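You operate a simulated robot arm through the tools that you are given. There is no shell and no other tool. Be economical: measure what you need, move in short steps, check, and stop when the job is done.

Carry out the task below with a simulated robot arm. There is one attempt and no reset: what you move stays moved.

Task
Shut and brake the cream valve, then fit the coupling its card names.
Fine: the coupling goes right down on the stem; swing the yellow gauge arm over it to prove that, and leave it there. The disc closes with under 15 newtons.
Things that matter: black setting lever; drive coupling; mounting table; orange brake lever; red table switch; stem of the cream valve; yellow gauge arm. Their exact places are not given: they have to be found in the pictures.

It is judged by the outcome, as a careful person would: the job done as asked, and still so three seconds after it is handed in. It fails if anything else is knocked over, pushed out of place, dropped, spilled or broken.

Robot
A 7-joint arm with a two-finger parallel gripper on a trunk, on a base that drives. Base frame: it is fixed to the floor where the robot stands at the start and does not move with it; the origin is under the middle of the robot, x ahead of it, y to its left, z up. Lengths are in m, angles in degrees, forces in N, time in s.
With the tool pointing down near the work surface it reaches from about 0.28 to 0.72 m from the robot's upright axis, wherever it stands. Its first joint turns from -166.0 to 166.0 degrees. Places, roughly: black setting lever [0.6, 0, 1.1]; mounting table [1, -0.2, 0.9]; orange brake lever [0.6, -0.1, 1.1]; red table switch [0.5, -1.2, 1.2]; stem of the cream valve [0.6, 0, 1.1]; yellow gauge arm [0.7, 0.1, 1.2]. Payload 3.43 kg.
The tool frame sits at the grasp point between the pads (the TCP): z along the fingers, y along the line on which they close. The tips reach 0.03 m beyond it. The gripper opens to 0.094 m. The fingers are 0.028 m wide and 0.01 m thick; the gripper's body (0.05 by 0.096 m) begins 0.055 m behind the TCP.
Orientation is told as [roll, pitch, yaw] about the base's x, y, z axes, in that order, counted from this pose: with the fingers straight down and closing along the base's y, the tool's x points along the base's -x, its y along +y and its z along -z.

Tools
- The arm moves only by the tool jog_arm. Its arguments are lists of equal length, an entry for each row: "slide": the shift along the base's x, y, z in m, a list of three; "rot": the turn, a rotation vector about the base's x, y, z in degrees, a list of three; "hand": the opening, from 0 (shut) to 1 (fully open). In form: {"slide": [[dx, dy, dz], ...], "rot": [[ax, ay, az], ...], "hand": [hand, ...]}. A call has 1 to 8 rows; each row shifts and turns the commanded pose from where the row before left it. Each row takes 0.2 s and may step no farther than 0.05 m and 8.6 degrees from the row before; otherwise, or with a gripper value out of range, the whole call is refused. Where a pose cannot be reached the arm comes as near as it can. A force on the tool above 70 N (or 10 N above the force at the start of the call, whichever is more), or a blocked arm, ends the call early, and 0.2 s more pass. Each finger travels about 0.108 m/s and halts on what it meets, pressing with about 36 N; the grip force reading is that of the motor and also rises with nothing between the fingers. The clock runs only during rows and for 0.2 s after the last one: add rows that do not move to give the fingers time. The reply holds the time, the measured pose of the TCP, the force on the tool along the base axes, the opening and the grip force, in the units named above and with some noise, with the torque about the TCP (base axes, N m) and any sound that the robot's microphone picked up.
- Cameras (640 x 400 px; columns grow to the right, rows downward): "scene" is now at [0.4094, -0.0172, 1.5204]; the picture's right is [-0.00, -0.17, -0.99], its down [-0.74, -0.66, 0.11] and it looks along [-0.67, 0.73, -0.13] (base axes); focal length 214 px, centre (320, 200). "wrist" rides on the gripper at [0.076, 0.014, -0.103] in the tool frame; the picture's right is [-0.18, 0.98, 0.00], its down [-0.75, -0.14, -0.64] and it looks along [-0.63, -0.12, 0.77] (tool axes); focal length 243 px, centre (320, 200).
- grab_frame(camera): a new picture of that camera. The clock stands still meanwhile.
- lift_body(by): slides the trunk up (or, below 0, down) by that many m; the arm and the scene camera ride with it, the base frame stays. It gives what a move gives, with no picture.
- roll_base(legs): drives the robot by 1 to 6 legs, each [ahead, left, turn to the left] in m, m and degrees, along the robot's own axes; the way and the turn of a leg run together, so that a leg with both is an arc; at most 1.5 m and 180 degrees a leg. The arm and the cameras ride along, it lands a little off, and it stops where it bumps. It gives what a move gives.
- aim_head(pan, tilt): turns the head with the scene camera to pan (to the left, within 80 degrees either way) and tilt (down, from -29 to 69), counted from straight ahead of the robot. It gives what a move gives.
- pixel_to_xyz(camera, pixels): for up to 12 pixels [column, row] of the newest picture of that camera ("zoom" is the newest enlarged one), the place [x, y, z] in the base frame of the surface seen there, good to about 0.003 m. The clock stands still meanwhile.
- close_up(camera, box): a new picture of the part [left, top, right, bottom] of that camera's present view, enlarged. The clock stands still meanwhile.
- close_job(): hands the job in; it is judged then, once.

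Work in short steps. Measure before you move; look again where a grasp or a placing could have gone wrong, and mend it. You have 80 turns and 68 pictures in all, those below and enlarged ones among them. Open the gripper and draw the arm clear of the work before you hand the job in, unless the task says otherwise; then end with one line.

The tools are called after ">>>" by a JSON object that holds its "name" and its "arguments". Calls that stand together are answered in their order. jog_arm: Moves the arm, as the interface text tells. Its arguments: {"type":"object","properties":{"slide":{"type":"array"},"rot":{"type":"array"},"hand":{"type":"array"}},"required":["slide","rot","hand"]} The other tools are called the same way: lift_body (by) slides the trunk up or down; roll_base (legs) drives the base; aim_head (pan, tilt) turns the head that bears the scene camera; grab_frame (camera) takes a picture; pixel_to_xyz (camera, pixels) gives the place of the surface under pixels of a picture; close_up (camera, box) takes an enlarged picture of a part of a camera's view; close_job () hands the job in.

At the start:

```text
t: 0.0
eef_pos: [0.3663, -0.0989, 1.4046]
tool_rot: [0.0, 0.0, 0.1]
wrist_force: [0.5, 0.5, -0.5]
wrist_torque: [-0.02, -0.03, 0.0]
grip_width: 0.094
gripper_force: 0.1
trunk travel left (down, up): [-0.3, 0.29]
robot x, y, heading: [0.0016, 0.0006, -0.2]
head pan, tilt: [80.2, 42.3]
```

scene: 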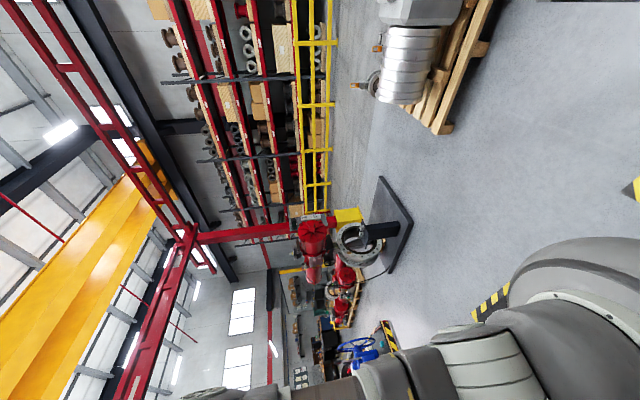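
wrist: 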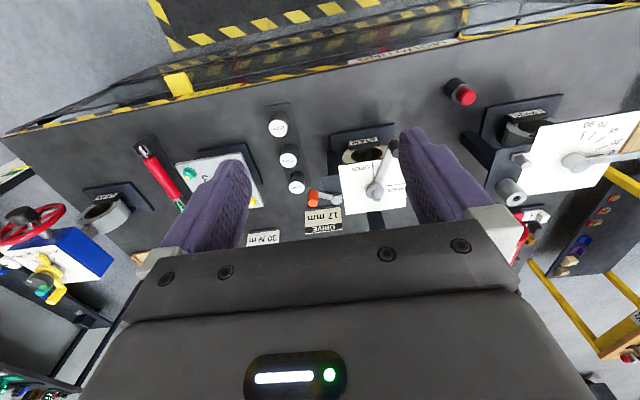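

The scene camera looks off to the left; the wrist view shows the work with cards, a cream plate near (375,185) and the couplings at (285,155). I turn the head to the work.

>>> {"name": "aim_head", "arguments": {"pan": 0, "tilt": 45}}

>>> {"name": "grab_frame", "arguments": {"camera": "scene"}}

>>> {"name": "close_up", "arguments": {"camera": "wrist", "box": [240, 90, 440, 250]}}

```text
t: 1.5
eef_pos: [0.3657, -0.0986, 1.4049]
tool_rot: [0.1, -0.1, 0.0]
wrist_force: [-0.4, 0.4, -0.7]
wrist_torque: [0.02, 0.03, -0.01]
grip_width: 0.0939
gripper_force: 0.0
trunk travel left (down, up): [-0.3, 0.29]
robot x, y, heading: [-0.0013, 0.0003, -0.1]
head pan, tilt: [0.0, 45.0]
```

```text
65 pictures are left
```

scene: 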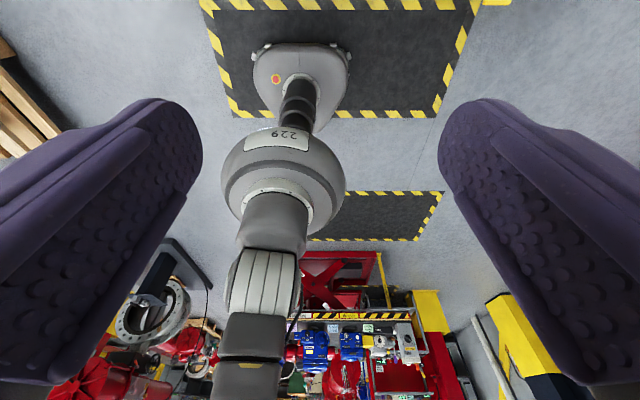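

```text
2.50 times, centred on (340, 170) of wrist
```

zoom: 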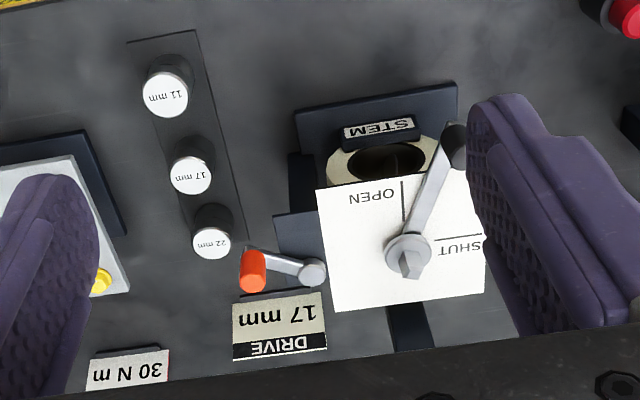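

The card by the cream valve reads DRIVE 17 mm, the couplings are 11/17/22 mm. I measure the main points in the wrist zoom.

>>> {"name": "pixel_to_xyz", "arguments": {"camera": "zoom", "pixels": [[167, 98], [191, 175], [211, 243], [252, 270], [313, 272], [410, 250], [455, 145], [385, 160], [280, 325], [378, 128], [628, 15], [240, 200]]}}

>>> {"name": "pixel_to_xyz", "arguments": {"camera": "wrist", "pixels": [[466, 96], [575, 160], [510, 190], [590, 130], [600, 210], [40, 215], [150, 165], [190, 172], [410, 40], [10, 135], [600, 30], [636, 150]]}}

>>> {"name": "pixel_to_xyz", "arguments": {"camera": "scene", "pixels": [[300, 80], [280, 180], [270, 275], [370, 230], [340, 60], [340, 370], [400, 345], [150, 310], [130, 200], [490, 190]]}}

```text
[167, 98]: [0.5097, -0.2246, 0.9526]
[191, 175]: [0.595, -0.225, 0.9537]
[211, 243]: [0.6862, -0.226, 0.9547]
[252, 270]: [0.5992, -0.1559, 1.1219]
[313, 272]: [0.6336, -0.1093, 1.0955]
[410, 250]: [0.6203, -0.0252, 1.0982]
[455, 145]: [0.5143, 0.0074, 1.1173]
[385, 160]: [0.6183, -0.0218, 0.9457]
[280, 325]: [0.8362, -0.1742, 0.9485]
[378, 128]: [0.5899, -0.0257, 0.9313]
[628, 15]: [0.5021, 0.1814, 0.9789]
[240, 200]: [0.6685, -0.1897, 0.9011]
```

```text
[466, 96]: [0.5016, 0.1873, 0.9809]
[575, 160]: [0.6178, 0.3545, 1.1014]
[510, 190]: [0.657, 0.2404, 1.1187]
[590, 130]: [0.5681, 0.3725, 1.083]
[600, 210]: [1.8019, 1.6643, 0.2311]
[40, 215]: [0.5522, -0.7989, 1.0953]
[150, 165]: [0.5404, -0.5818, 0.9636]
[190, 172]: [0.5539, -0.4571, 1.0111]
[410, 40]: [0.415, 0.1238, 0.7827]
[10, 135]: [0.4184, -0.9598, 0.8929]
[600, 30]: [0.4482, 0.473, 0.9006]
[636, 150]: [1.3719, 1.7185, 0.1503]
```

```text
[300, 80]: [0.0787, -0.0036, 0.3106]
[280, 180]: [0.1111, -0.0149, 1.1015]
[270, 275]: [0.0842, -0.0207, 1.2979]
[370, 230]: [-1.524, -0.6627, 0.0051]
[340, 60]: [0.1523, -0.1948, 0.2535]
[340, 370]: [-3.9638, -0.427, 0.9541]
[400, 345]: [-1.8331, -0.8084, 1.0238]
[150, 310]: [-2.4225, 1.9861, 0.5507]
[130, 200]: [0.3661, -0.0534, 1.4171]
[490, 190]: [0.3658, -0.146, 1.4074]
```

The head is mounted pitched 90°: at tilt t it looks along (-sin t, ·, -cos t), so tilt -29 looks ahead-down. Take that view.

>>> {"name": "aim_head", "arguments": {"pan": 0, "tilt": -29}}

>>> {"name": "grab_frame", "arguments": {"camera": "scene"}}

>>> {"name": "aim_head", "arguments": {"pan": -55, "tilt": -20}}

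>>> {"name": "grab_frame", "arguments": {"camera": "scene"}}

```text
t: 3.0
eef_pos: [0.3665, -0.0987, 1.4038]
tool_rot: [0.0, 0.1, 0.0]
wrist_force: [0.2, -0.1, 0.1]
wrist_torque: [-0.01, 0.0, -0.02]
grip_width: 0.0944
gripper_force: 0.1
trunk travel left (down, up): [-0.3, 0.29]
robot x, y, heading: [0.0012, 0.0029, 0.3]
head pan, tilt: [0.0, -28.6]
```

```text
63 pictures are left
```

scene: 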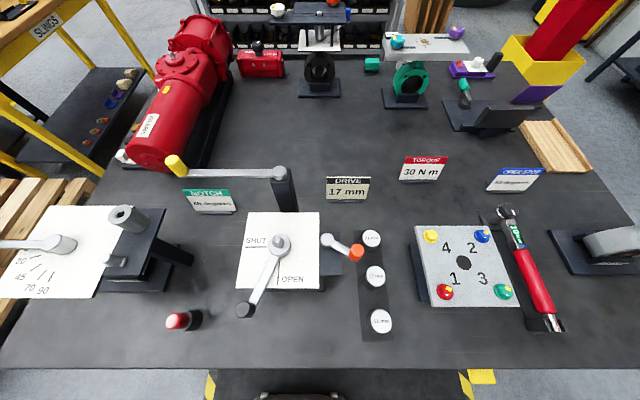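

```text
t: 4.2
eef_pos: [0.3659, -0.0984, 1.4039]
tool_rot: [0.0, 0.0, -0.1]
wrist_force: [0.2, 0.0, -0.2]
wrist_torque: [-0.01, 0.03, 0.0]
grip_width: 0.0941
gripper_force: 0.0
trunk travel left (down, up): [-0.3, 0.29]
robot x, y, heading: [-0.0002, -0.0003, -0.0]
head pan, tilt: [-55.0, -20.0]
```

```text
62 pictures are left
```

scene: 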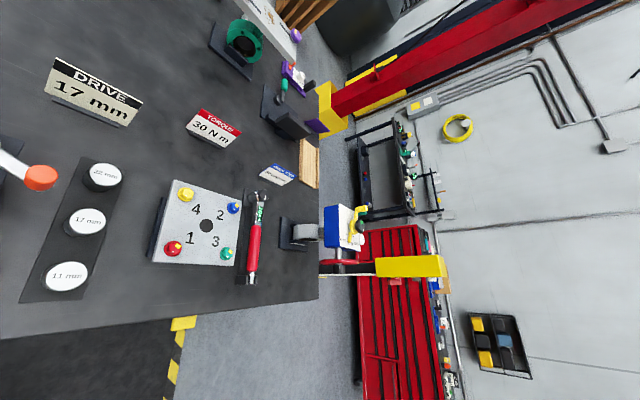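

The workspace is clear now. I zoom in on the far right red/yellow thing near (400,265) and aim the head at the valve for detail.

>>> {"name": "close_up", "arguments": {"camera": "scene", "box": [240, 170, 480, 320]}}

>>> {"name": "pixel_to_xyz", "arguments": {"camera": "scene", "pixels": [[340, 225], [355, 240], [345, 268], [400, 266], [435, 266], [390, 310], [312, 235], [440, 285]]}}

>>> {"name": "aim_head", "arguments": {"pan": 0, "tilt": -20}}

>>> {"name": "close_up", "arguments": {"camera": "scene", "box": [150, 60, 420, 260]}}

```text
2.67 times, centred on (360, 245) of scene
```

zoom: 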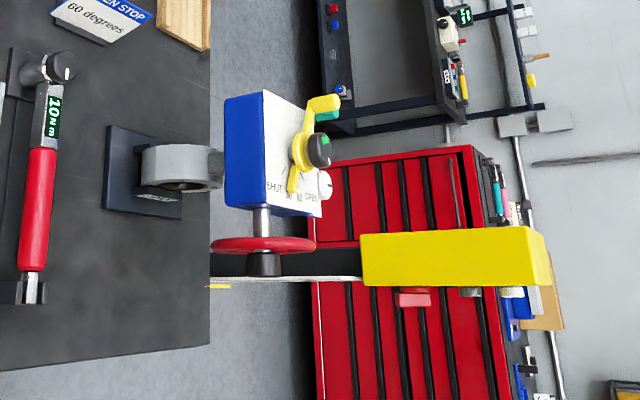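

```text
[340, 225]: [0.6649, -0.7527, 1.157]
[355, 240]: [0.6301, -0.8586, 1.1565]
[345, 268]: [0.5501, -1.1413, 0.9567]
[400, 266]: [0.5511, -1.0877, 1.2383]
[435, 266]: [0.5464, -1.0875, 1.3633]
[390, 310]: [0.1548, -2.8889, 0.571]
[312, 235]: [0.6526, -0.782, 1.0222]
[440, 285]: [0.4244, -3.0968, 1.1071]
```

```text
t: 5.5
eef_pos: [0.3666, -0.0986, 1.4052]
tool_rot: [-0.1, 0.0, 0.0]
wrist_force: [-0.3, 0.6, 0.4]
wrist_torque: [0.0, 0.02, 0.0]
grip_width: 0.094
gripper_force: 0.0
trunk travel left (down, up): [-0.3, 0.29]
robot x, y, heading: [0.0011, -0.0, -0.0]
head pan, tilt: [0.0, -20.0]
```

```text
2.00 times, centred on (285, 160) of scene
```

zoom: 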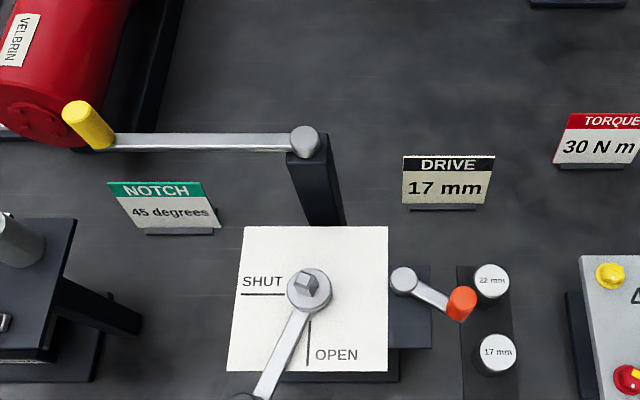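

The cream valve's stem (tilted key on top) stands at zoom (308,285) and the card says 17 mm. Now I look more closely at the red switch on the post at far right.

>>> {"name": "aim_head", "arguments": {"pan": -65, "tilt": -8}}

>>> {"name": "close_up", "arguments": {"camera": "scene", "box": [280, 160, 400, 280]}}

>>> {"name": "grab_frame", "arguments": {"camera": "scene"}}

```text
t: 6.8
eef_pos: [0.366, -0.0977, 1.4051]
tool_rot: [0.0, -0.1, 0.0]
wrist_force: [0.1, 0.1, -0.3]
wrist_torque: [0.04, 0.03, 0.02]
grip_width: 0.094
gripper_force: 0.1
trunk travel left (down, up): [-0.3, 0.29]
robot x, y, heading: [-0.0026, -0.0026, 0.2]
head pan, tilt: [-65.0, -8.0]
```

```text
3.33 times, centred on (340, 220) of scene
```

zoom: 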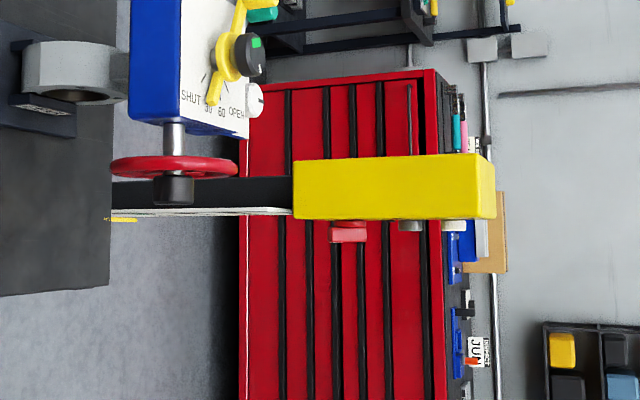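

```text
58 pictures are left
```

scene: 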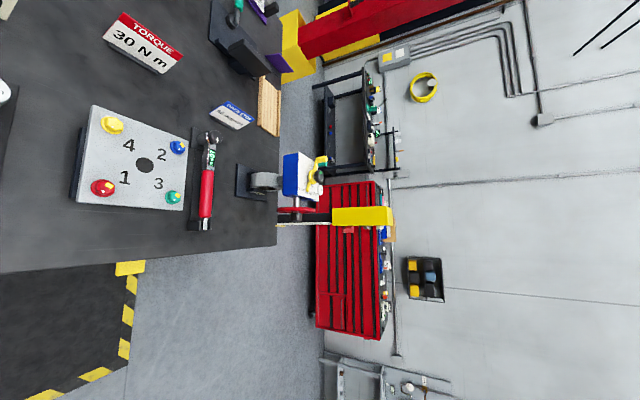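

I want to read the switch box before deciding whether it is needed; I drive back and right with the arm high and clear.

>>> {"name": "roll_base", "arguments": {"legs": [[-0.25, 0, 0], [0, -0.95, 0]]}}

>>> {"name": "aim_head", "arguments": {"pan": -10, "tilt": -29}}

>>> {"name": "grab_frame", "arguments": {"camera": "scene"}}

>>> {"name": "grab_frame", "arguments": {"camera": "wrist"}}

```text
t: 13.2
eef_pos: [0.1181, -1.0542, 1.4042]
tool_rot: [0.0, 0.1, 0.1]
wrist_force: [0.9, 0.0, 0.1]
wrist_torque: [0.0, 0.02, 0.0]
grip_width: 0.0941
gripper_force: 0.0
trunk travel left (down, up): [-0.3, 0.29]
robot x, y, heading: [-0.2437, -0.9571, 0.1]
head pan, tilt: [-65.0, -8.0]
```

```text
t: 14.5
eef_pos: [0.1187, -1.0535, 1.4051]
tool_rot: [0.0, 0.0, 0.1]
wrist_force: [0.7, 0.5, -0.7]
wrist_torque: [0.01, -0.01, 0.01]
grip_width: 0.0939
gripper_force: 0.0
trunk travel left (down, up): [-0.3, 0.29]
robot x, y, heading: [-0.2487, -0.959, -0.0]
head pan, tilt: [-10.0, -28.6]
```

```text
57 pictures are left
```

scene: 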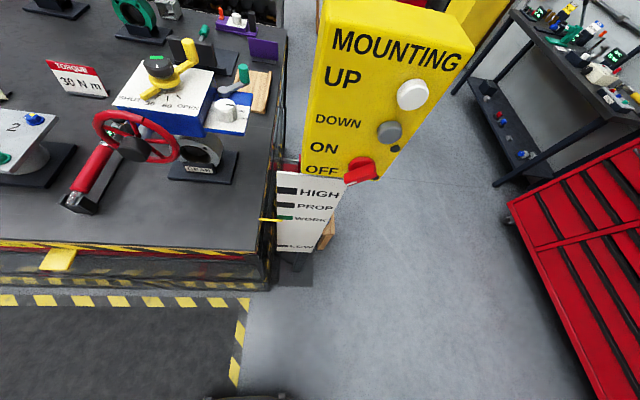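

```text
56 pictures are left
```

wrist: 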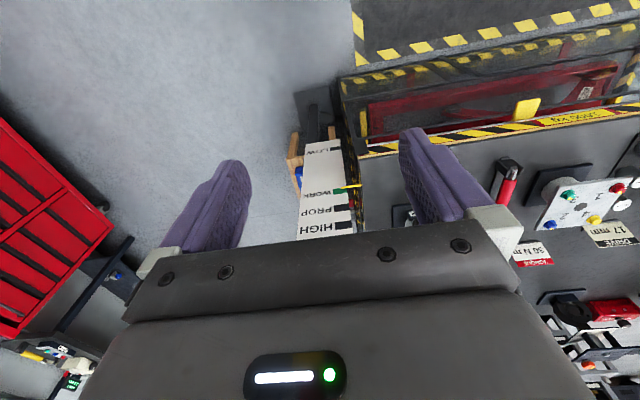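

The box is the table's UP/DOWN/ON/OFF panel, with a height scale HIGH/PROP/WORK/LOW. I zoom on the red switch and the pointer.

>>> {"name": "close_up", "arguments": {"camera": "scene", "box": [250, 20, 480, 260]}}

>>> {"name": "pixel_to_xyz", "arguments": {"camera": "scene", "pixels": [[360, 170], [388, 132], [412, 95], [268, 218], [210, 210], [227, 60]]}}

```text
1.67 times, centred on (365, 140) of scene
```

zoom: 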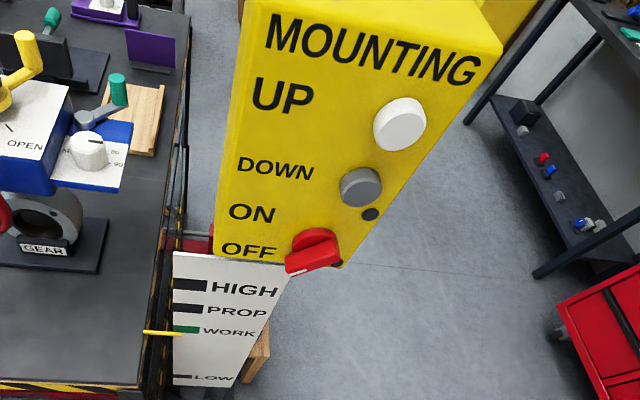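

```text
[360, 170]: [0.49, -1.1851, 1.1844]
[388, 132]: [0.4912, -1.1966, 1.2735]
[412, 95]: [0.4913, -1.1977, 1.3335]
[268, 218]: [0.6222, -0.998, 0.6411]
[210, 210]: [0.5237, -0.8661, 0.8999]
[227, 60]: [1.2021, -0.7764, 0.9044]
```

The switch seems to be at OFF with the pointer about at WORK; I measure the pointer and marks more closely.

>>> {"name": "close_up", "arguments": {"camera": "scene", "box": [250, 140, 400, 260]}}

>>> {"name": "close_up", "arguments": {"camera": "wrist", "box": [270, 110, 400, 240]}}

```text
3.33 times, centred on (325, 200) of scene
```

zoom: 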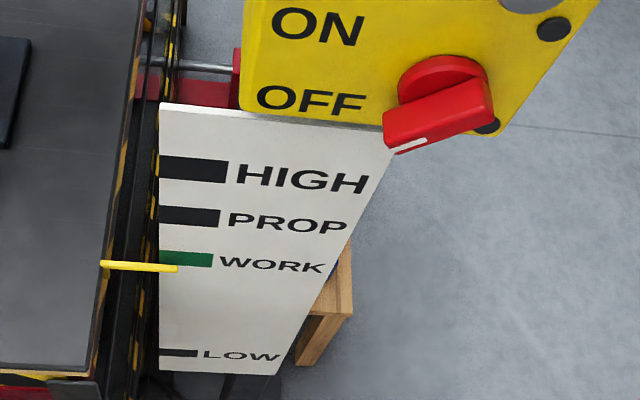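

```text
3.08 times, centred on (335, 175) of wrist
```

zoom: 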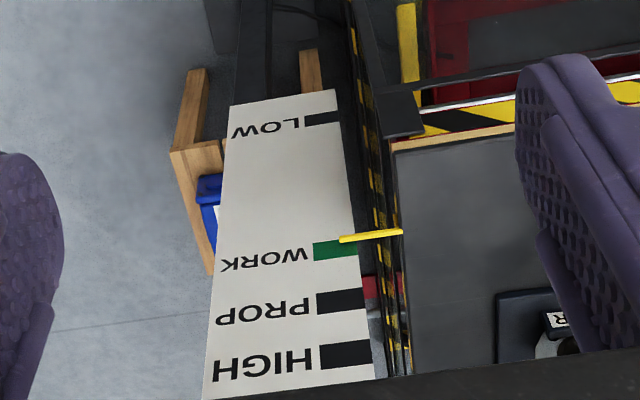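

The pointer is at WORK and the switch at OFF, so the table needs nothing. I drive back to the start place and look at the valve closely.

>>> {"name": "roll_base", "arguments": {"legs": [[0, 0.959, 0], [0.25, 0, 0]]}}

>>> {"name": "aim_head", "arguments": {"pan": 0, "tilt": -20}}

>>> {"name": "close_up", "arguments": {"camera": "scene", "box": [230, 150, 390, 270]}}

>>> {"name": "close_up", "arguments": {"camera": "wrist", "box": [270, 120, 430, 240]}}

```text
t: 20.9
eef_pos: [0.3684, -0.0973, 1.4044]
tool_rot: [0.0, 0.1, 0.0]
wrist_force: [0.0, 0.3, -0.4]
wrist_torque: [-0.02, 0.01, 0.02]
grip_width: 0.094
gripper_force: 0.0
trunk travel left (down, up): [-0.3, 0.29]
robot x, y, heading: [0.0015, -0.0007, -0.2]
head pan, tilt: [-10.0, -28.6]
```

```text
t: 21.6
eef_pos: [0.3665, -0.0982, 1.4043]
tool_rot: [0.0, 0.0, 0.1]
wrist_force: [-0.2, 0.3, 0.6]
wrist_torque: [0.0, -0.01, 0.02]
grip_width: 0.0942
gripper_force: 0.0
trunk travel left (down, up): [-0.3, 0.29]
robot x, y, heading: [-0.0002, 0.0051, 0.1]
head pan, tilt: [0.0, -20.0]
```

```text
3.33 times, centred on (310, 210) of scene
```

zoom: 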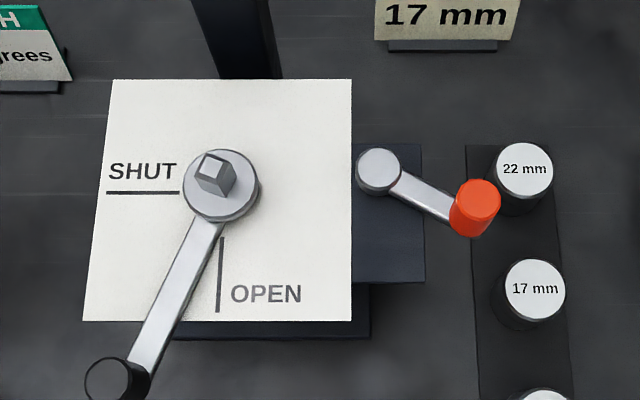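

```text
3.33 times, centred on (350, 180) of wrist
```

zoom: 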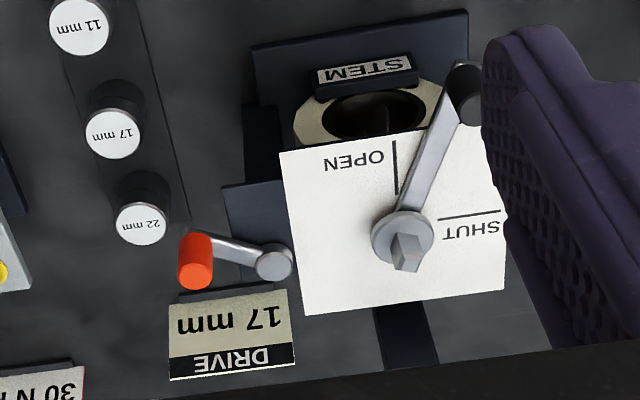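

I measure stem, hub, lever knob, brake lever, plate and the coupling tops.

>>> {"name": "pixel_to_xyz", "arguments": {"camera": "zoom", "pixels": [[403, 238], [398, 225], [430, 165], [466, 78], [466, 110], [460, 245], [193, 245], [195, 280], [273, 262], [230, 250], [330, 290], [114, 134]]}}

>>> {"name": "close_up", "arguments": {"camera": "scene", "box": [230, 150, 390, 270]}}

>>> {"name": "pixel_to_xyz", "arguments": {"camera": "zoom", "pixels": [[211, 166], [212, 190], [107, 380], [130, 385], [165, 300], [378, 168], [478, 195], [470, 225], [535, 283], [543, 320], [220, 260], [420, 200]]}}

```text
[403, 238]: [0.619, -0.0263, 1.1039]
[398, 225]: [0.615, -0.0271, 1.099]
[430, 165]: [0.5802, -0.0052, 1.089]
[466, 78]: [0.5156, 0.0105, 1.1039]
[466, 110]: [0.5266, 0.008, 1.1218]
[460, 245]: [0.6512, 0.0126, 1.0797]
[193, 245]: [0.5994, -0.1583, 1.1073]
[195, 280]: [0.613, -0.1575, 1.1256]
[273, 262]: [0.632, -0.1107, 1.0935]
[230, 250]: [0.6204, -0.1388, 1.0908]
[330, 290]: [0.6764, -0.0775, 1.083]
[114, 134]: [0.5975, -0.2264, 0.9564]
```

```text
3.33 times, centred on (310, 210) of scene
```

zoom: 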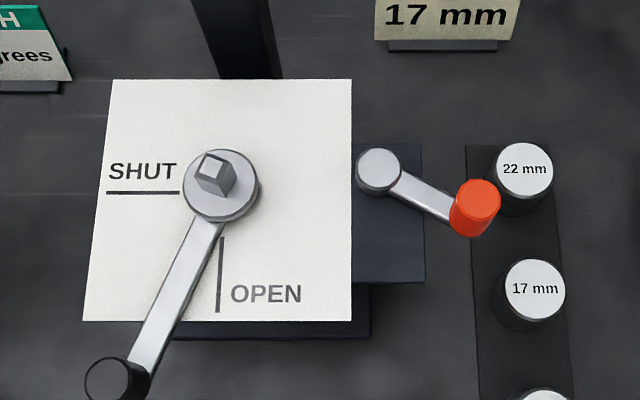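

```text
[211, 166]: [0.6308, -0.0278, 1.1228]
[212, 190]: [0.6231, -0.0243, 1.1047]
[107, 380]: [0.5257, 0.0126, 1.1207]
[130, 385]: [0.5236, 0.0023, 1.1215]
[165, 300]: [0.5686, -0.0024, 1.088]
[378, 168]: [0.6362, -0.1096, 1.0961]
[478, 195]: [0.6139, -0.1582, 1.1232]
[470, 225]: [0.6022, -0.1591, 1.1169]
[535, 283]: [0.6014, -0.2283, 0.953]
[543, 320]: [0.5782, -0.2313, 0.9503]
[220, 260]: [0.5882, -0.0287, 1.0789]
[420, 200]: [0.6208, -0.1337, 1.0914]
```

The lever pivot is (0.63,-0.027), its knob (0.522,0.010,1.12), 18° off OPEN; SHUT is toward +y. I move above the knob with a half-open hand and descend to just above it.

>>> {"name": "jog_arm", "arguments": {"slide": [[0.039, 0.027, -0.01], [0.039, 0.027, -0.01], [0.039, 0.027, -0.01], [0.039, 0.027, -0.01], [0, 0, -0.05], [0, 0, -0.05], [0, 0, -0.05], [0, 0, 0]], "rot": [[0, 0, 0], [0, 0, 0], [0, 0, 0], [0, 0, 0], [0, 0, 0], [0, 0, 0], [0, 0, 0], [0, 0, 0]], "hand": [0.6, 0.6, 0.6, 0.6, 0.6, 0.6, 0.6, 0.6]}}

>>> {"name": "grab_frame", "arguments": {"camera": "wrist"}}

>>> {"name": "grab_frame", "arguments": {"camera": "scene"}}

```text
t: 23.4
eef_pos: [0.523, 0.0103, 1.2149]
tool_rot: [-0.1, 0.0, 0.0]
wrist_force: [-0.7, 0.1, -0.6]
wrist_torque: [0.02, 0.01, -0.02]
grip_width: 0.0562
gripper_force: 0.2
trunk travel left (down, up): [-0.3, 0.29]
robot x, y, heading: [0.0006, 0.0015, -0.1]
head pan, tilt: [0.0, -20.0]
```

```text
49 pictures are left
```

wrist: 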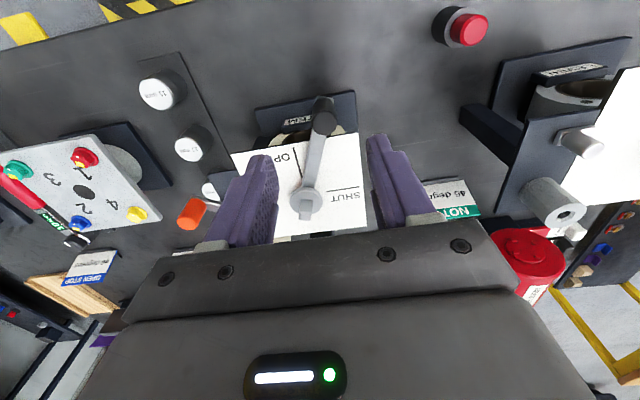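

```text
48 pictures are left
```

scene: 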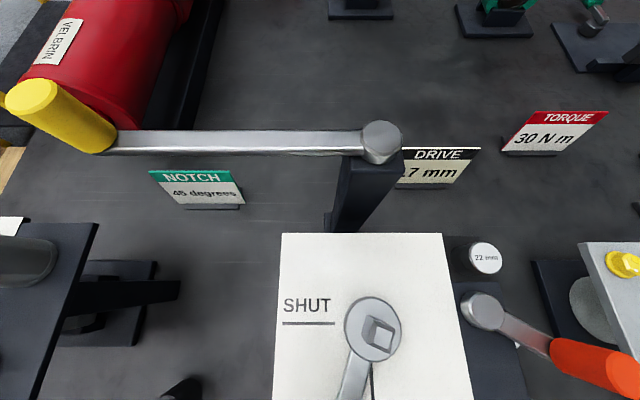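

Knob stays straight below the hand, at wrist (322,110). I measure the gauge arm and stem in this nearer view, then descend over the knob.

>>> {"name": "pixel_to_xyz", "arguments": {"camera": "scene", "pixels": [[383, 135], [250, 140], [250, 152], [130, 145], [35, 90], [90, 130], [375, 328], [385, 345], [390, 320], [330, 322], [288, 323], [372, 385]]}}

>>> {"name": "jog_arm", "arguments": {"slide": [[0, 0, -0.03], [0, 0, -0.03], [0, 0, -0.026], [0, 0, 0]], "rot": [[0, 0, 0], [0, 0, 0], [0, 0, 0], [0, 0, 0]], "hand": [0.6, 0.6, 0.6, 0.6]}}

>>> {"name": "grab_frame", "arguments": {"camera": "wrist"}}

```text
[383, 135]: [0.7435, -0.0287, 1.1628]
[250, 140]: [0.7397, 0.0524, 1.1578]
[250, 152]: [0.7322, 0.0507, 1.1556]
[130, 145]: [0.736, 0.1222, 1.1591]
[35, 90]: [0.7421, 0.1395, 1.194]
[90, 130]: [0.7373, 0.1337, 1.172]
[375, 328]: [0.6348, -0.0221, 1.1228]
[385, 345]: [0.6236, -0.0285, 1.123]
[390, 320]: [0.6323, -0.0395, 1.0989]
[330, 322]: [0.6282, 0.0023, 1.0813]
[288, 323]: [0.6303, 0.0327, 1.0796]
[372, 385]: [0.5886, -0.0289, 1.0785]
```

```text
t: 24.4
eef_pos: [0.522, 0.0096, 1.1287]
tool_rot: [0.0, 0.0, 0.0]
wrist_force: [-0.7, -0.7, -0.9]
wrist_torque: [-0.04, -0.02, 0.0]
grip_width: 0.0567
gripper_force: 0.0
trunk travel left (down, up): [-0.3, 0.29]
robot x, y, heading: [0.0051, 0.0031, -0.1]
head pan, tilt: [0.0, -20.0]
```

```text
47 pictures are left
```

wrist: 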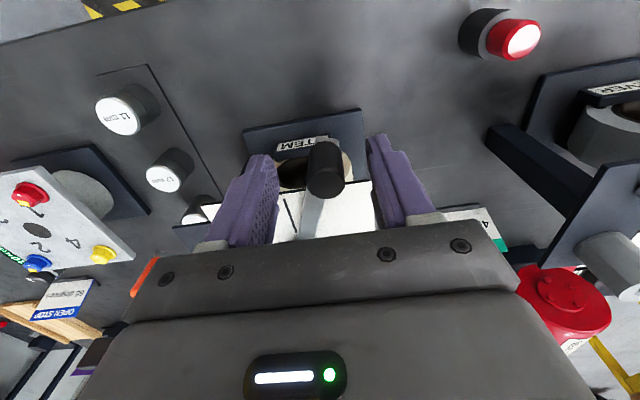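

The knob sits between the fingers at (325,170). I close on it.

>>> {"name": "jog_arm", "arguments": {"slide": [[0, 0, 0], [0, 0, 0], [0, 0, 0]], "rot": [[0, 0, 0], [0, 0, 0], [0, 0, 0]], "hand": [0.35, 0.2, 0.15]}}

```text
t: 25.2
eef_pos: [0.523, 0.0095, 1.1304]
tool_rot: [0.1, 0.1, 0.0]
wrist_force: [-3.0, 1.8, -2.1]
wrist_torque: [0.04, -0.14, 0.02]
grip_width: 0.0214
gripper_force: 44.9
trunk travel left (down, up): [-0.3, 0.29]
robot x, y, heading: [-0.001, -0.0004, 0.1]
head pan, tilt: [0.0, -20.0]
```

Gripped (21 mm). I swing the lever along its arc (r 0.1135 about (0.6295,-0.0285)) toward SHUT with two gentle steps and watch the force.

>>> {"name": "jog_arm", "arguments": {"slide": [[0.0029, 0.0073, 0], [0.0034, 0.0072, 0]], "rot": [[0, 0, -4], [0, 0, -4]], "hand": [0.15, 0.15]}}

```text
t: 25.8
eef_pos: [0.528, 0.0243, 1.1279]
tool_rot: [0.0, 0.1, -8.1]
wrist_force: [-7.5, -1.3, -4.4]
wrist_torque: [-0.3, -0.21, -0.35]
grip_width: 0.0212
gripper_force: 45.1
trunk travel left (down, up): [-0.3, 0.29]
robot x, y, heading: [0.0032, 0.0038, -0.0]
head pan, tilt: [0.0, -20.0]
```

Tangential force is about 5 N, the rest radial from a slightly short radius; I use r 0.1145 and continue.

>>> {"name": "jog_arm", "arguments": {"slide": [[0.0036, 0.0088, 0], [0.0058, 0.0082, 0], [0.0064, 0.0077, 0], [0.007, 0.007, 0]], "rot": [[0, 0, -5], [0, 0, -5], [0, 0, -5], [0, 0, -5]], "hand": [0.15, 0.15, 0.15, 0.15]}}

```text
t: 26.8
eef_pos: [0.5526, 0.0557, 1.1281]
tool_rot: [0.0, 0.0, -28.1]
wrist_force: [-3.0, -3.9, -5.3]
wrist_torque: [-0.53, -0.27, -0.49]
grip_width: 0.0213
gripper_force: 45.1
trunk travel left (down, up): [-0.3, 0.29]
robot x, y, heading: [0.0001, 0.0038, 0.0]
head pan, tilt: [0.0, -20.0]
```

Force stays about 5 N; continue to 112°.

>>> {"name": "jog_arm", "arguments": {"slide": [[0.0077, 0.0064, 0], [0.0082, 0.0058, 0], [0.0086, 0.005, 0], [0.0091, 0.0042, 0]], "rot": [[0, 0, -5], [0, 0, -5], [0, 0, -5], [0, 0, -5]], "hand": [0.15, 0.15, 0.15, 0.15]}}

```text
t: 27.8
eef_pos: [0.586, 0.0779, 1.1299]
tool_rot: [0.0, 0.0, -48.1]
wrist_force: [-2.8, -5.9, 1.5]
wrist_torque: [-0.16, 0.31, -0.3]
grip_width: 0.0216
gripper_force: 44.9
trunk travel left (down, up): [-0.3, 0.29]
robot x, y, heading: [0.0011, 0.0016, 0.1]
head pan, tilt: [0.0, -20.0]
```

Still ~5 N tangential; shrink radius slightly and go on with smaller steps toward the stop.

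>>> {"name": "jog_arm", "arguments": {"slide": [[0.0077, 0.0021, 0], [0.0076, 0.0023, 0], [0.0078, 0.0017, 0]], "rot": [[0, 0, -4], [0, 0, -4], [0, 0, -4]], "hand": [0.15, 0.15, 0.15]}}

```text
t: 28.6
eef_pos: [0.608, 0.0842, 1.127]
tool_rot: [0.0, -0.1, -60.1]
wrist_force: [-4.0, -4.1, -1.1]
wrist_torque: [0.39, -0.12, -0.34]
grip_width: 0.0212
gripper_force: 45.2
trunk travel left (down, up): [-0.3, 0.29]
robot x, y, heading: [-0.0031, 0.0037, 0.2]
head pan, tilt: [0.0, -20.0]
```

About 10° remain; two more small steps.

>>> {"name": "jog_arm", "arguments": {"slide": [[0.0069, 0.0006, 0], [0.0059, 0.0005, 0]], "rot": [[0, 0, -3.5], [0, 0, -3]], "hand": [0.15, 0.15]}}

```text
t: 29.2
eef_pos: [0.6208, 0.0858, 1.1296]
tool_rot: [0.0, 0.1, -66.5]
wrist_force: [-4.4, -1.7, -4.1]
wrist_torque: [0.37, -0.3, -0.41]
grip_width: 0.0211
gripper_force: 45.4
trunk travel left (down, up): [-0.3, 0.29]
robot x, y, heading: [0.0019, 0.0033, 0.2]
head pan, tilt: [0.0, -20.0]
```

Still free at ~5 N; two small steps to the SHUT line.

>>> {"name": "jog_arm", "arguments": {"slide": [[0.004, 0, 0], [0.0035, 0, 0]], "rot": [[0, 0, -2], [0, 0, -1.8]], "hand": [0.15, 0.15]}}

>>> {"name": "grab_frame", "arguments": {"camera": "scene"}}

```text
t: 29.8
eef_pos: [0.6268, 0.0852, 1.1281]
tool_rot: [0.0, -0.1, -70.3]
wrist_force: [-10.5, 0.2, -4.1]
wrist_torque: [0.02, 0.0, 0.06]
grip_width: 0.0214
gripper_force: 44.9
trunk travel left (down, up): [-0.3, 0.29]
robot x, y, heading: [0.0004, 0.0014, -0.2]
head pan, tilt: [0.0, -20.0]
```

```text
46 pictures are left
```

scene: 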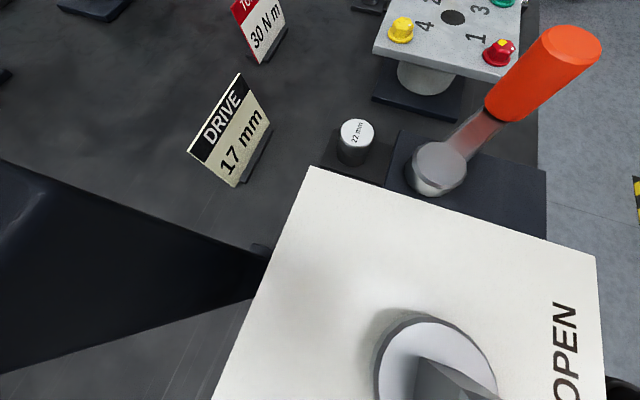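

Force rose to 10.5 N, likely at the stop. I nudge 1 mm and see whether it moves.

>>> {"name": "jog_arm", "arguments": {"slide": [[0.0008, 0, 0]], "rot": [[0, 0, 0]], "hand": [0.15]}}

```text
t: 30.2
eef_pos: [0.6266, 0.0851, 1.1294]
tool_rot: [-0.1, 0.0, -70.3]
wrist_force: [-16.6, 1.1, -6.1]
wrist_torque: [0.06, 0.21, -0.3]
grip_width: 0.0214
gripper_force: 45.0
trunk travel left (down, up): [-0.3, 0.29]
robot x, y, heading: [0.003, 0.0007, -0.0]
head pan, tilt: [0.0, -20.0]
```

It is against the stop (16 N, no motion). I ease back and release the knob, then look.

>>> {"name": "jog_arm", "arguments": {"slide": [[-0.0022, 0, 0], [0, 0, 0], [0, 0, 0], [0, 0, 0]], "rot": [[0, 0, 0], [0, 0, 0], [0, 0, 0], [0, 0, 0]], "hand": [0.15, 0.3, 0.5, 0.6]}}

>>> {"name": "jog_arm", "arguments": {"slide": [[0, 0, 0.04], [0, 0, 0.04], [-0.03, 0, 0.04], [-0.03, 0, 0.03], [-0.03, 0, 0.02], [0, 0, 0]], "rot": [[0, 0, 0], [0, 0, 0], [0, 0, 8], [0, 0, 8], [0, 0, 8], [0, 0, 0]], "hand": [0.6, 0.6, 0.6, 0.6, 0.6, 0.6]}}

>>> {"name": "grab_frame", "arguments": {"camera": "wrist"}}

```text
t: 31.2
eef_pos: [0.6286, 0.0859, 1.129]
tool_rot: [0.0, 0.0, -70.3]
wrist_force: [0.8, 0.4, -0.1]
wrist_torque: [-0.04, -0.01, 0.0]
grip_width: 0.0565
gripper_force: 0.0
trunk travel left (down, up): [-0.3, 0.29]
robot x, y, heading: [0.0016, 0.0033, -0.0]
head pan, tilt: [0.0, -20.0]
```

```text
t: 32.6
eef_pos: [0.5389, 0.087, 1.3]
tool_rot: [0.0, 0.0, -46.2]
wrist_force: [0.6, -0.4, 0.4]
wrist_torque: [-0.02, 0.02, -0.04]
grip_width: 0.0564
gripper_force: 0.0
trunk travel left (down, up): [-0.3, 0.29]
robot x, y, heading: [-0.0001, 0.0008, 0.1]
head pan, tilt: [0.0, -20.0]
```

```text
45 pictures are left
```

wrist: 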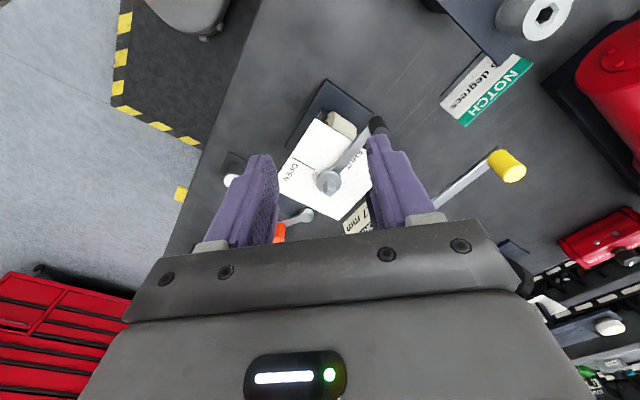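

The lever lies along SHUT. I move back over with yaw 0 to see the brake lever and check the shut position.

>>> {"name": "jog_arm", "arguments": {"slide": [[-0.007, -0.03, 0.01], [-0.007, -0.03, 0.01], [-0.007, -0.03, 0.01], [-0.007, -0.03, 0.01], [-0.007, -0.03, 0.01], [-0.004, -0.03, 0], [0, -0.03, 0], [0, 0, 0]], "rot": [[0, 0, 7.7], [0, 0, 7.7], [0, 0, 7.7], [0, 0, 7.7], [0, 0, 7.7], [0, 0, 7.7], [0, 0, 0], [0, 0, 0]], "hand": [0.6, 0.6, 0.6, 0.6, 0.6, 0.6, 0.6, 0.6]}}

>>> {"name": "close_up", "arguments": {"camera": "scene", "box": [140, 140, 460, 380]}}

```text
t: 34.4
eef_pos: [0.4995, -0.1243, 1.3492]
tool_rot: [0.1, -0.1, -0.1]
wrist_force: [0.1, 0.1, 0.0]
wrist_torque: [-0.03, -0.04, 0.03]
grip_width: 0.0565
gripper_force: 0.0
trunk travel left (down, up): [-0.3, 0.29]
robot x, y, heading: [0.003, 0.0001, -0.1]
head pan, tilt: [0.0, -20.0]
```

```text
1.67 times, centred on (300, 260) of scene
```

zoom: 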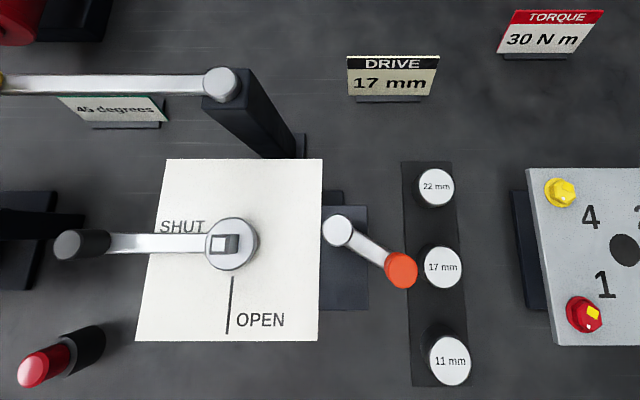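

The lever is on SHUT and the stem square is now axis-aligned. I measure the brake knob and the stem's edges here.

>>> {"name": "pixel_to_xyz", "arguments": {"camera": "zoom", "pixels": [[340, 230], [405, 262], [402, 280], [405, 270], [75, 245], [224, 243], [217, 243], [235, 243], [440, 267], [437, 186], [450, 360], [370, 248]]}}

>>> {"name": "close_up", "arguments": {"camera": "scene", "box": [240, 230, 420, 340]}}

```text
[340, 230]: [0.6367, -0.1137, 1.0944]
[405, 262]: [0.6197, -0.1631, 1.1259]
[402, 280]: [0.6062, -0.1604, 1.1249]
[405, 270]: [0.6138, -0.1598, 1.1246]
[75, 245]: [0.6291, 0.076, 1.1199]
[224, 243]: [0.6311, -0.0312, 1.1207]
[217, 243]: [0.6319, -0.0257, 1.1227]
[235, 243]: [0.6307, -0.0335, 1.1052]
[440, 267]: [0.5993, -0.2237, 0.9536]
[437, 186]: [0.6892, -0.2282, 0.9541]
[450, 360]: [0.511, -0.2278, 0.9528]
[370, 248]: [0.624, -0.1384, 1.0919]
```

```text
3.56 times, centred on (330, 285) of scene
```

zoom: 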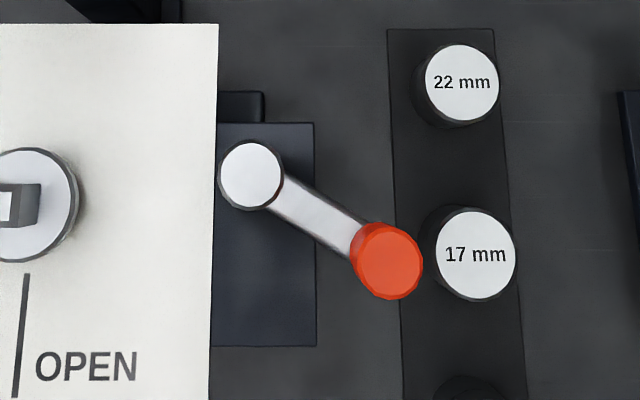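

Brake knob centre is ~(0.6125,-0.1605), pivot (0.6355,-0.112). I go above it, yawed -60° so the pads close along the lever's swing.

>>> {"name": "jog_arm", "arguments": {"slide": [[0.0162, -0.0052, -0.0213], [0.0162, -0.0052, -0.0213], [0.0162, -0.0052, -0.0213], [0.0162, -0.0052, -0.0213], [0.0162, -0.0052, -0.0213], [0.0162, -0.0052, -0.0213], [0.0158, -0.005, -0.0213], [0, 0, 0]], "rot": [[0, 0, -8.5], [0, 0, -8.5], [0, 0, -8.5], [0, 0, -8.5], [0, 0, -8.5], [0, 0, -8.5], [0, 0, -8.5], [0, 0, 0]], "hand": [0.6, 0.6, 0.6, 0.6, 0.6, 0.6, 0.6, 0.6]}}

>>> {"name": "grab_frame", "arguments": {"camera": "wrist"}}

```text
t: 36.2
eef_pos: [0.6106, -0.1594, 1.199]
tool_rot: [0.0, 0.0, -59.7]
wrist_force: [-0.6, -0.4, 0.2]
wrist_torque: [-0.01, 0.02, 0.01]
grip_width: 0.0562
gripper_force: 0.2
trunk travel left (down, up): [-0.3, 0.29]
robot x, y, heading: [0.0025, 0.0001, 0.1]
head pan, tilt: [0.0, -20.0]
```

```text
42 pictures are left
```

wrist: 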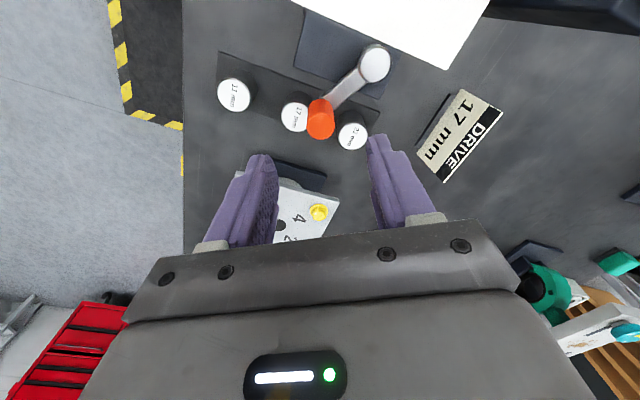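

Aligned; descend to TCP z 1.130 and close on the orange knob.

>>> {"name": "jog_arm", "arguments": {"slide": [[0.001, 0, -0.035], [0, 0, -0.034], [0, 0, 0], [0, 0, 0], [0, 0, 0], [0, 0, 0]], "rot": [[0, 0, 0], [0, 0, 0], [0, 0, 0], [0, 0, 0], [0, 0, 0], [0, 0, 0]], "hand": [0.6, 0.6, 0.6, 0.35, 0.2, 0.12]}}

```text
t: 37.6
eef_pos: [0.6129, -0.1618, 1.1307]
tool_rot: [0.0, 0.2, -59.7]
wrist_force: [-3.6, -1.2, -4.1]
wrist_torque: [0.07, -0.58, 0.01]
grip_width: 0.0215
gripper_force: 45.5
trunk travel left (down, up): [-0.3, 0.29]
robot x, y, heading: [-0.0005, 0.0019, -0.1]
head pan, tilt: [0.0, -20.0]
```

Gripped. I nudge the brake 4° toward -x (clockwise) and read the resistance.

>>> {"name": "jog_arm", "arguments": {"slide": [[-0.0034, 0.0016, 0], [0, 0, 0]], "rot": [[0, 0, -4], [0, 0, 0]], "hand": [0.12, 0.12]}}

```text
t: 38.2
eef_pos: [0.6101, -0.1594, 1.1306]
tool_rot: [0.1, 0.0, -63.7]
wrist_force: [-3.2, 0.0, -4.0]
wrist_torque: [0.44, -0.38, 0.12]
grip_width: 0.0215
gripper_force: 44.7
trunk travel left (down, up): [-0.3, 0.29]
robot x, y, heading: [0.0014, 0.0042, 0.0]
head pan, tilt: [0.0, -20.0]
```

It moves freely that way; continue in 6° steps, watching for a stop.

>>> {"name": "jog_arm", "arguments": {"slide": [[-0.0048, 0.003, 0], [-0.0045, 0.0034, 0], [-0.0041, 0.0038, 0]], "rot": [[0, 0, -6], [0, 0, -6], [0, 0, -6]], "hand": [0.12, 0.12, 0.12]}}

```text
t: 39.0
eef_pos: [0.5952, -0.1497, 1.1299]
tool_rot: [0.1, 0.0, -81.6]
wrist_force: [-3.7, -0.8, -5.1]
wrist_torque: [0.12, -0.39, 0.22]
grip_width: 0.0215
gripper_force: 44.7
trunk travel left (down, up): [-0.3, 0.29]
robot x, y, heading: [-0.0009, 0.0008, 0.3]
head pan, tilt: [0.0, -20.0]
```

Still light. Continue 18° more.

>>> {"name": "jog_arm", "arguments": {"slide": [[-0.0036, 0.0045, 0], [-0.0032, 0.0048, 0], [-0.0027, 0.0051, 0]], "rot": [[0, 0, -6], [0, 0, -6], [0, 0, -6]], "hand": [0.12, 0.12, 0.12]}}

>>> {"name": "grab_frame", "arguments": {"camera": "wrist"}}

```text
t: 39.8
eef_pos: [0.5871, -0.1343, 1.1313]
tool_rot: [-0.1, 0.0, -99.7]
wrist_force: [-1.4, -2.6, -1.3]
wrist_torque: [-0.23, 0.69, 0.01]
grip_width: 0.0216
gripper_force: 44.7
trunk travel left (down, up): [-0.3, 0.29]
robot x, y, heading: [-0.0015, 0.0035, 0.1]
head pan, tilt: [0.0, -20.0]
```

```text
41 pictures are left
```

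wrist: 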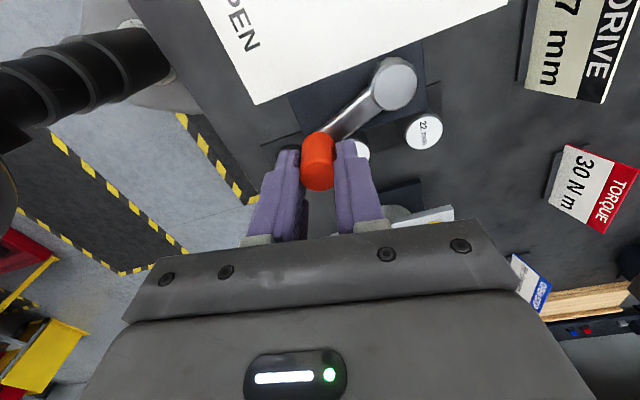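

The lever follows (orange knob in grip, lever turned). Continue toward pointing -x.

>>> {"name": "jog_arm", "arguments": {"slide": [[-0.0011, 0.0058, 0], [-0.0015, 0.0054, 0], [-0.0009, 0.0056, 0]], "rot": [[0, 0, -6], [0, 0, -6], [0, 0, -6]], "hand": [0.12, 0.12, 0.12]}}

```text
t: 40.6
eef_pos: [0.5816, -0.1178, 1.13]
tool_rot: [0.0, 0.0, -117.7]
wrist_force: [-8.4, -2.1, 1.3]
wrist_torque: [-0.41, -0.06, 0.02]
grip_width: 0.0213
gripper_force: 45.0
trunk travel left (down, up): [-0.3, 0.29]
robot x, y, heading: [0.0008, 0.0038, -0.1]
head pan, tilt: [0.0, -20.0]
```

No stop yet at 186°. Continue in small steps past -x, with the radius let out a little.

>>> {"name": "jog_arm", "arguments": {"slide": [[-0.001, 0.0045, 0], [0, 0.005, 0]], "rot": [[0, 0, -5], [0, 0, -5]], "hand": [0.12, 0.12]}}

```text
t: 41.2
eef_pos: [0.5828, -0.1143, 1.1305]
tool_rot: [0.1, -0.1, -127.8]
wrist_force: [-1.5, -15.2, 3.5]
wrist_torque: [-0.5, 0.72, 0.09]
grip_width: 0.0214
gripper_force: 45.0
trunk travel left (down, up): [-0.3, 0.29]
robot x, y, heading: [0.0053, 0.0007, 0.0]
head pan, tilt: [0.0, -20.0]
```

A stop at ~181° (15 N in -y). I ease back slightly, release, rise, and will test whether the black lever is held.

>>> {"name": "jog_arm", "arguments": {"slide": [[0, -0.002, 0], [0, 0, 0], [0, 0, 0], [0, 0, 0.04], [0, 0, 0.04], [-0.03, 0, 0.04], [-0.03, 0, 0.03]], "rot": [[0, 0, 0], [0, 0, 0], [0, 0, 0], [0, 0, 0], [0, 0, 8], [0, 0, 8], [0, 0, 8]], "hand": [0.12, 0.35, 0.5, 0.5, 0.5, 0.5, 0.5]}}

>>> {"name": "grab_frame", "arguments": {"camera": "wrist"}}

```text
t: 42.8
eef_pos: [0.5202, -0.1108, 1.2817]
tool_rot: [0.0, 0.0, -103.5]
wrist_force: [-0.9, -0.3, -0.2]
wrist_torque: [-0.01, 0.01, 0.01]
grip_width: 0.0468
gripper_force: 0.0
trunk travel left (down, up): [-0.3, 0.29]
robot x, y, heading: [0.0008, 0.0014, 0.3]
head pan, tilt: [0.0, -20.0]
```

```text
40 pictures are left
```

wrist: 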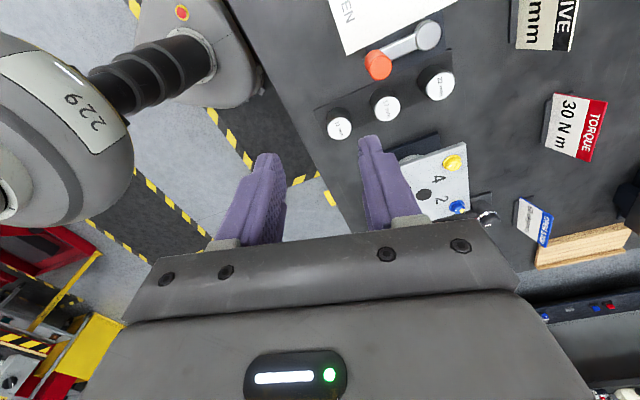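

Brake lever rests at the stop. Back to the black knob to test that it holds.

>>> {"name": "jog_arm", "arguments": {"slide": [[0.018, 0.0328, 0], [0.018, 0.0328, 0], [0.018, 0.0328, 0], [0.018, 0.0328, 0], [0.018, 0.0328, -0.03], [0.0182, 0.0328, -0.04], [0, 0, -0.04], [0, 0, -0.04]], "rot": [[0, 0, 5.6], [0, 0, 5.6], [0, 0, 5.6], [0, 0, 5.6], [0, 0, 5.6], [0, 0, 5.3], [0, 0, 0], [0, 0, 0]], "hand": [0.6, 0.6, 0.6, 0.6, 0.6, 0.6, 0.6, 0.6]}}

>>> {"name": "jog_arm", "arguments": {"slide": [[0, 0, 0], [0, 0, 0], [0, 0, 0]], "rot": [[0, 0, 0], [0, 0, 0], [0, 0, 0]], "hand": [0.35, 0.2, 0.12]}}

>>> {"name": "jog_arm", "arguments": {"slide": [[-0.0012, 0, 0], [0, 0, 0]], "rot": [[0, 0, 0], [0, 0, 0]], "hand": [0.12, 0.12]}}

```text
refused: row 6 steps farther than a row can; nothing moved
```

```text
t: 43.6
eef_pos: [0.5213, -0.1104, 1.2808]
tool_rot: [0.0, 0.0, -103.6]
wrist_force: [-0.8, -0.7, -0.4]
wrist_torque: [-0.05, 0.01, 0.0]
grip_width: 0.0115
gripper_force: 0.1
trunk travel left (down, up): [-0.3, 0.29]
robot x, y, heading: [0.0001, -0.0012, 0.0]
head pan, tilt: [0.0, -20.0]
```

```text
t: 44.2
eef_pos: [0.5201, -0.1104, 1.281]
tool_rot: [0.1, 0.0, -103.7]
wrist_force: [0.1, 0.4, -0.1]
wrist_torque: [0.0, -0.01, -0.02]
grip_width: 0.0113
gripper_force: 0.2
trunk travel left (down, up): [-0.3, 0.29]
robot x, y, heading: [0.0041, 0.006, -0.1]
head pan, tilt: [0.0, -20.0]
```

The step was refused for size; nothing harmful happened. Redo it with smaller rows.

>>> {"name": "jog_arm", "arguments": {"slide": [[0.018, 0.0328, 0], [0.018, 0.0328, 0], [0.018, 0.0328, 0], [0.018, 0.0328, -0.01], [0.018, 0.0328, -0.02], [0.0182, 0.0322, -0.02], [0, 0, -0.03], [0, 0, 0]], "rot": [[0, 0, 5.6], [0, 0, 5.6], [0, 0, 5.6], [0, 0, 5.6], [0, 0, 5.6], [0, 0, 5.3], [0, 0, 0], [0, 0, 0]], "hand": [0.6, 0.6, 0.6, 0.6, 0.6, 0.6, 0.6, 0.6]}}

>>> {"name": "grab_frame", "arguments": {"camera": "wrist"}}

```text
t: 46.0
eef_pos: [0.6303, 0.0874, 1.2005]
tool_rot: [0.0, -0.1, -70.3]
wrist_force: [-0.1, 0.1, -0.8]
wrist_torque: [0.01, -0.02, 0.01]
grip_width: 0.0562
gripper_force: 0.1
trunk travel left (down, up): [-0.3, 0.29]
robot x, y, heading: [-0.001, -0.0004, -0.0]
head pan, tilt: [0.0, -20.0]
```

```text
39 pictures are left
```

wrist: 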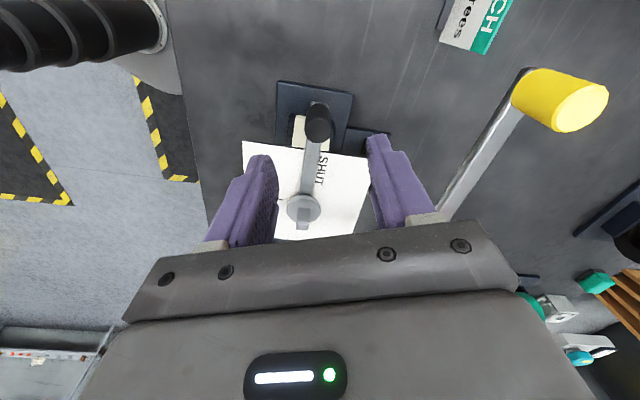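

>>> {"name": "jog_arm", "arguments": {"slide": [[-0.002, -0.001, -0.035], [0, 0, -0.036], [0, 0, 0], [0, 0, 0], [0, 0, 0], [0, 0, 0]], "rot": [[0, 0, 0], [0, 0, 0], [0, 0, 0], [0, 0, 0], [0, 0, 0], [0, 0, 0]], "hand": [0.6, 0.6, 0.6, 0.35, 0.2, 0.12]}}

>>> {"name": "jog_arm", "arguments": {"slide": [[-0.002, 0, 0], [0, 0, 0]], "rot": [[0, 0, 0], [0, 0, 0]], "hand": [0.12, 0.12]}}

```text
t: 47.4
eef_pos: [0.6271, 0.0875, 1.1283]
tool_rot: [0.1, 0.0, -70.3]
wrist_force: [-0.1, 0.9, -3.4]
wrist_torque: [0.21, -0.11, -0.1]
grip_width: 0.0215
gripper_force: 44.7
trunk travel left (down, up): [-0.3, 0.29]
robot x, y, heading: [0.0004, 0.0028, 0.0]
head pan, tilt: [0.0, -20.0]
```

```text
t: 48.0
eef_pos: [0.6267, 0.0863, 1.1284]
tool_rot: [0.1, 0.0, -70.4]
wrist_force: [5.7, 2.6, -1.3]
wrist_torque: [0.13, -0.28, -0.15]
grip_width: 0.0212
gripper_force: 45.3
trunk travel left (down, up): [-0.3, 0.29]
robot x, y, heading: [-0.0002, 0.0018, 0.0]
head pan, tilt: [0.0, -20.0]
```

5.7 N and hardly moved, but friction alone was ~5 N; I nudge 1 mm more to tell.

>>> {"name": "jog_arm", "arguments": {"slide": [[-0.001, 0, 0], [0, 0, 0]], "rot": [[0, 0, 0], [0, 0, 0]], "hand": [0.12, 0.12]}}

```text
t: 48.6
eef_pos: [0.6253, 0.0857, 1.1286]
tool_rot: [0.0, 0.0, -70.3]
wrist_force: [11.8, 4.2, 0.7]
wrist_torque: [0.29, -0.26, -0.2]
grip_width: 0.0214
gripper_force: 44.9
trunk travel left (down, up): [-0.3, 0.29]
robot x, y, heading: [0.0034, -0.0001, 0.2]
head pan, tilt: [0.0, -20.0]
```

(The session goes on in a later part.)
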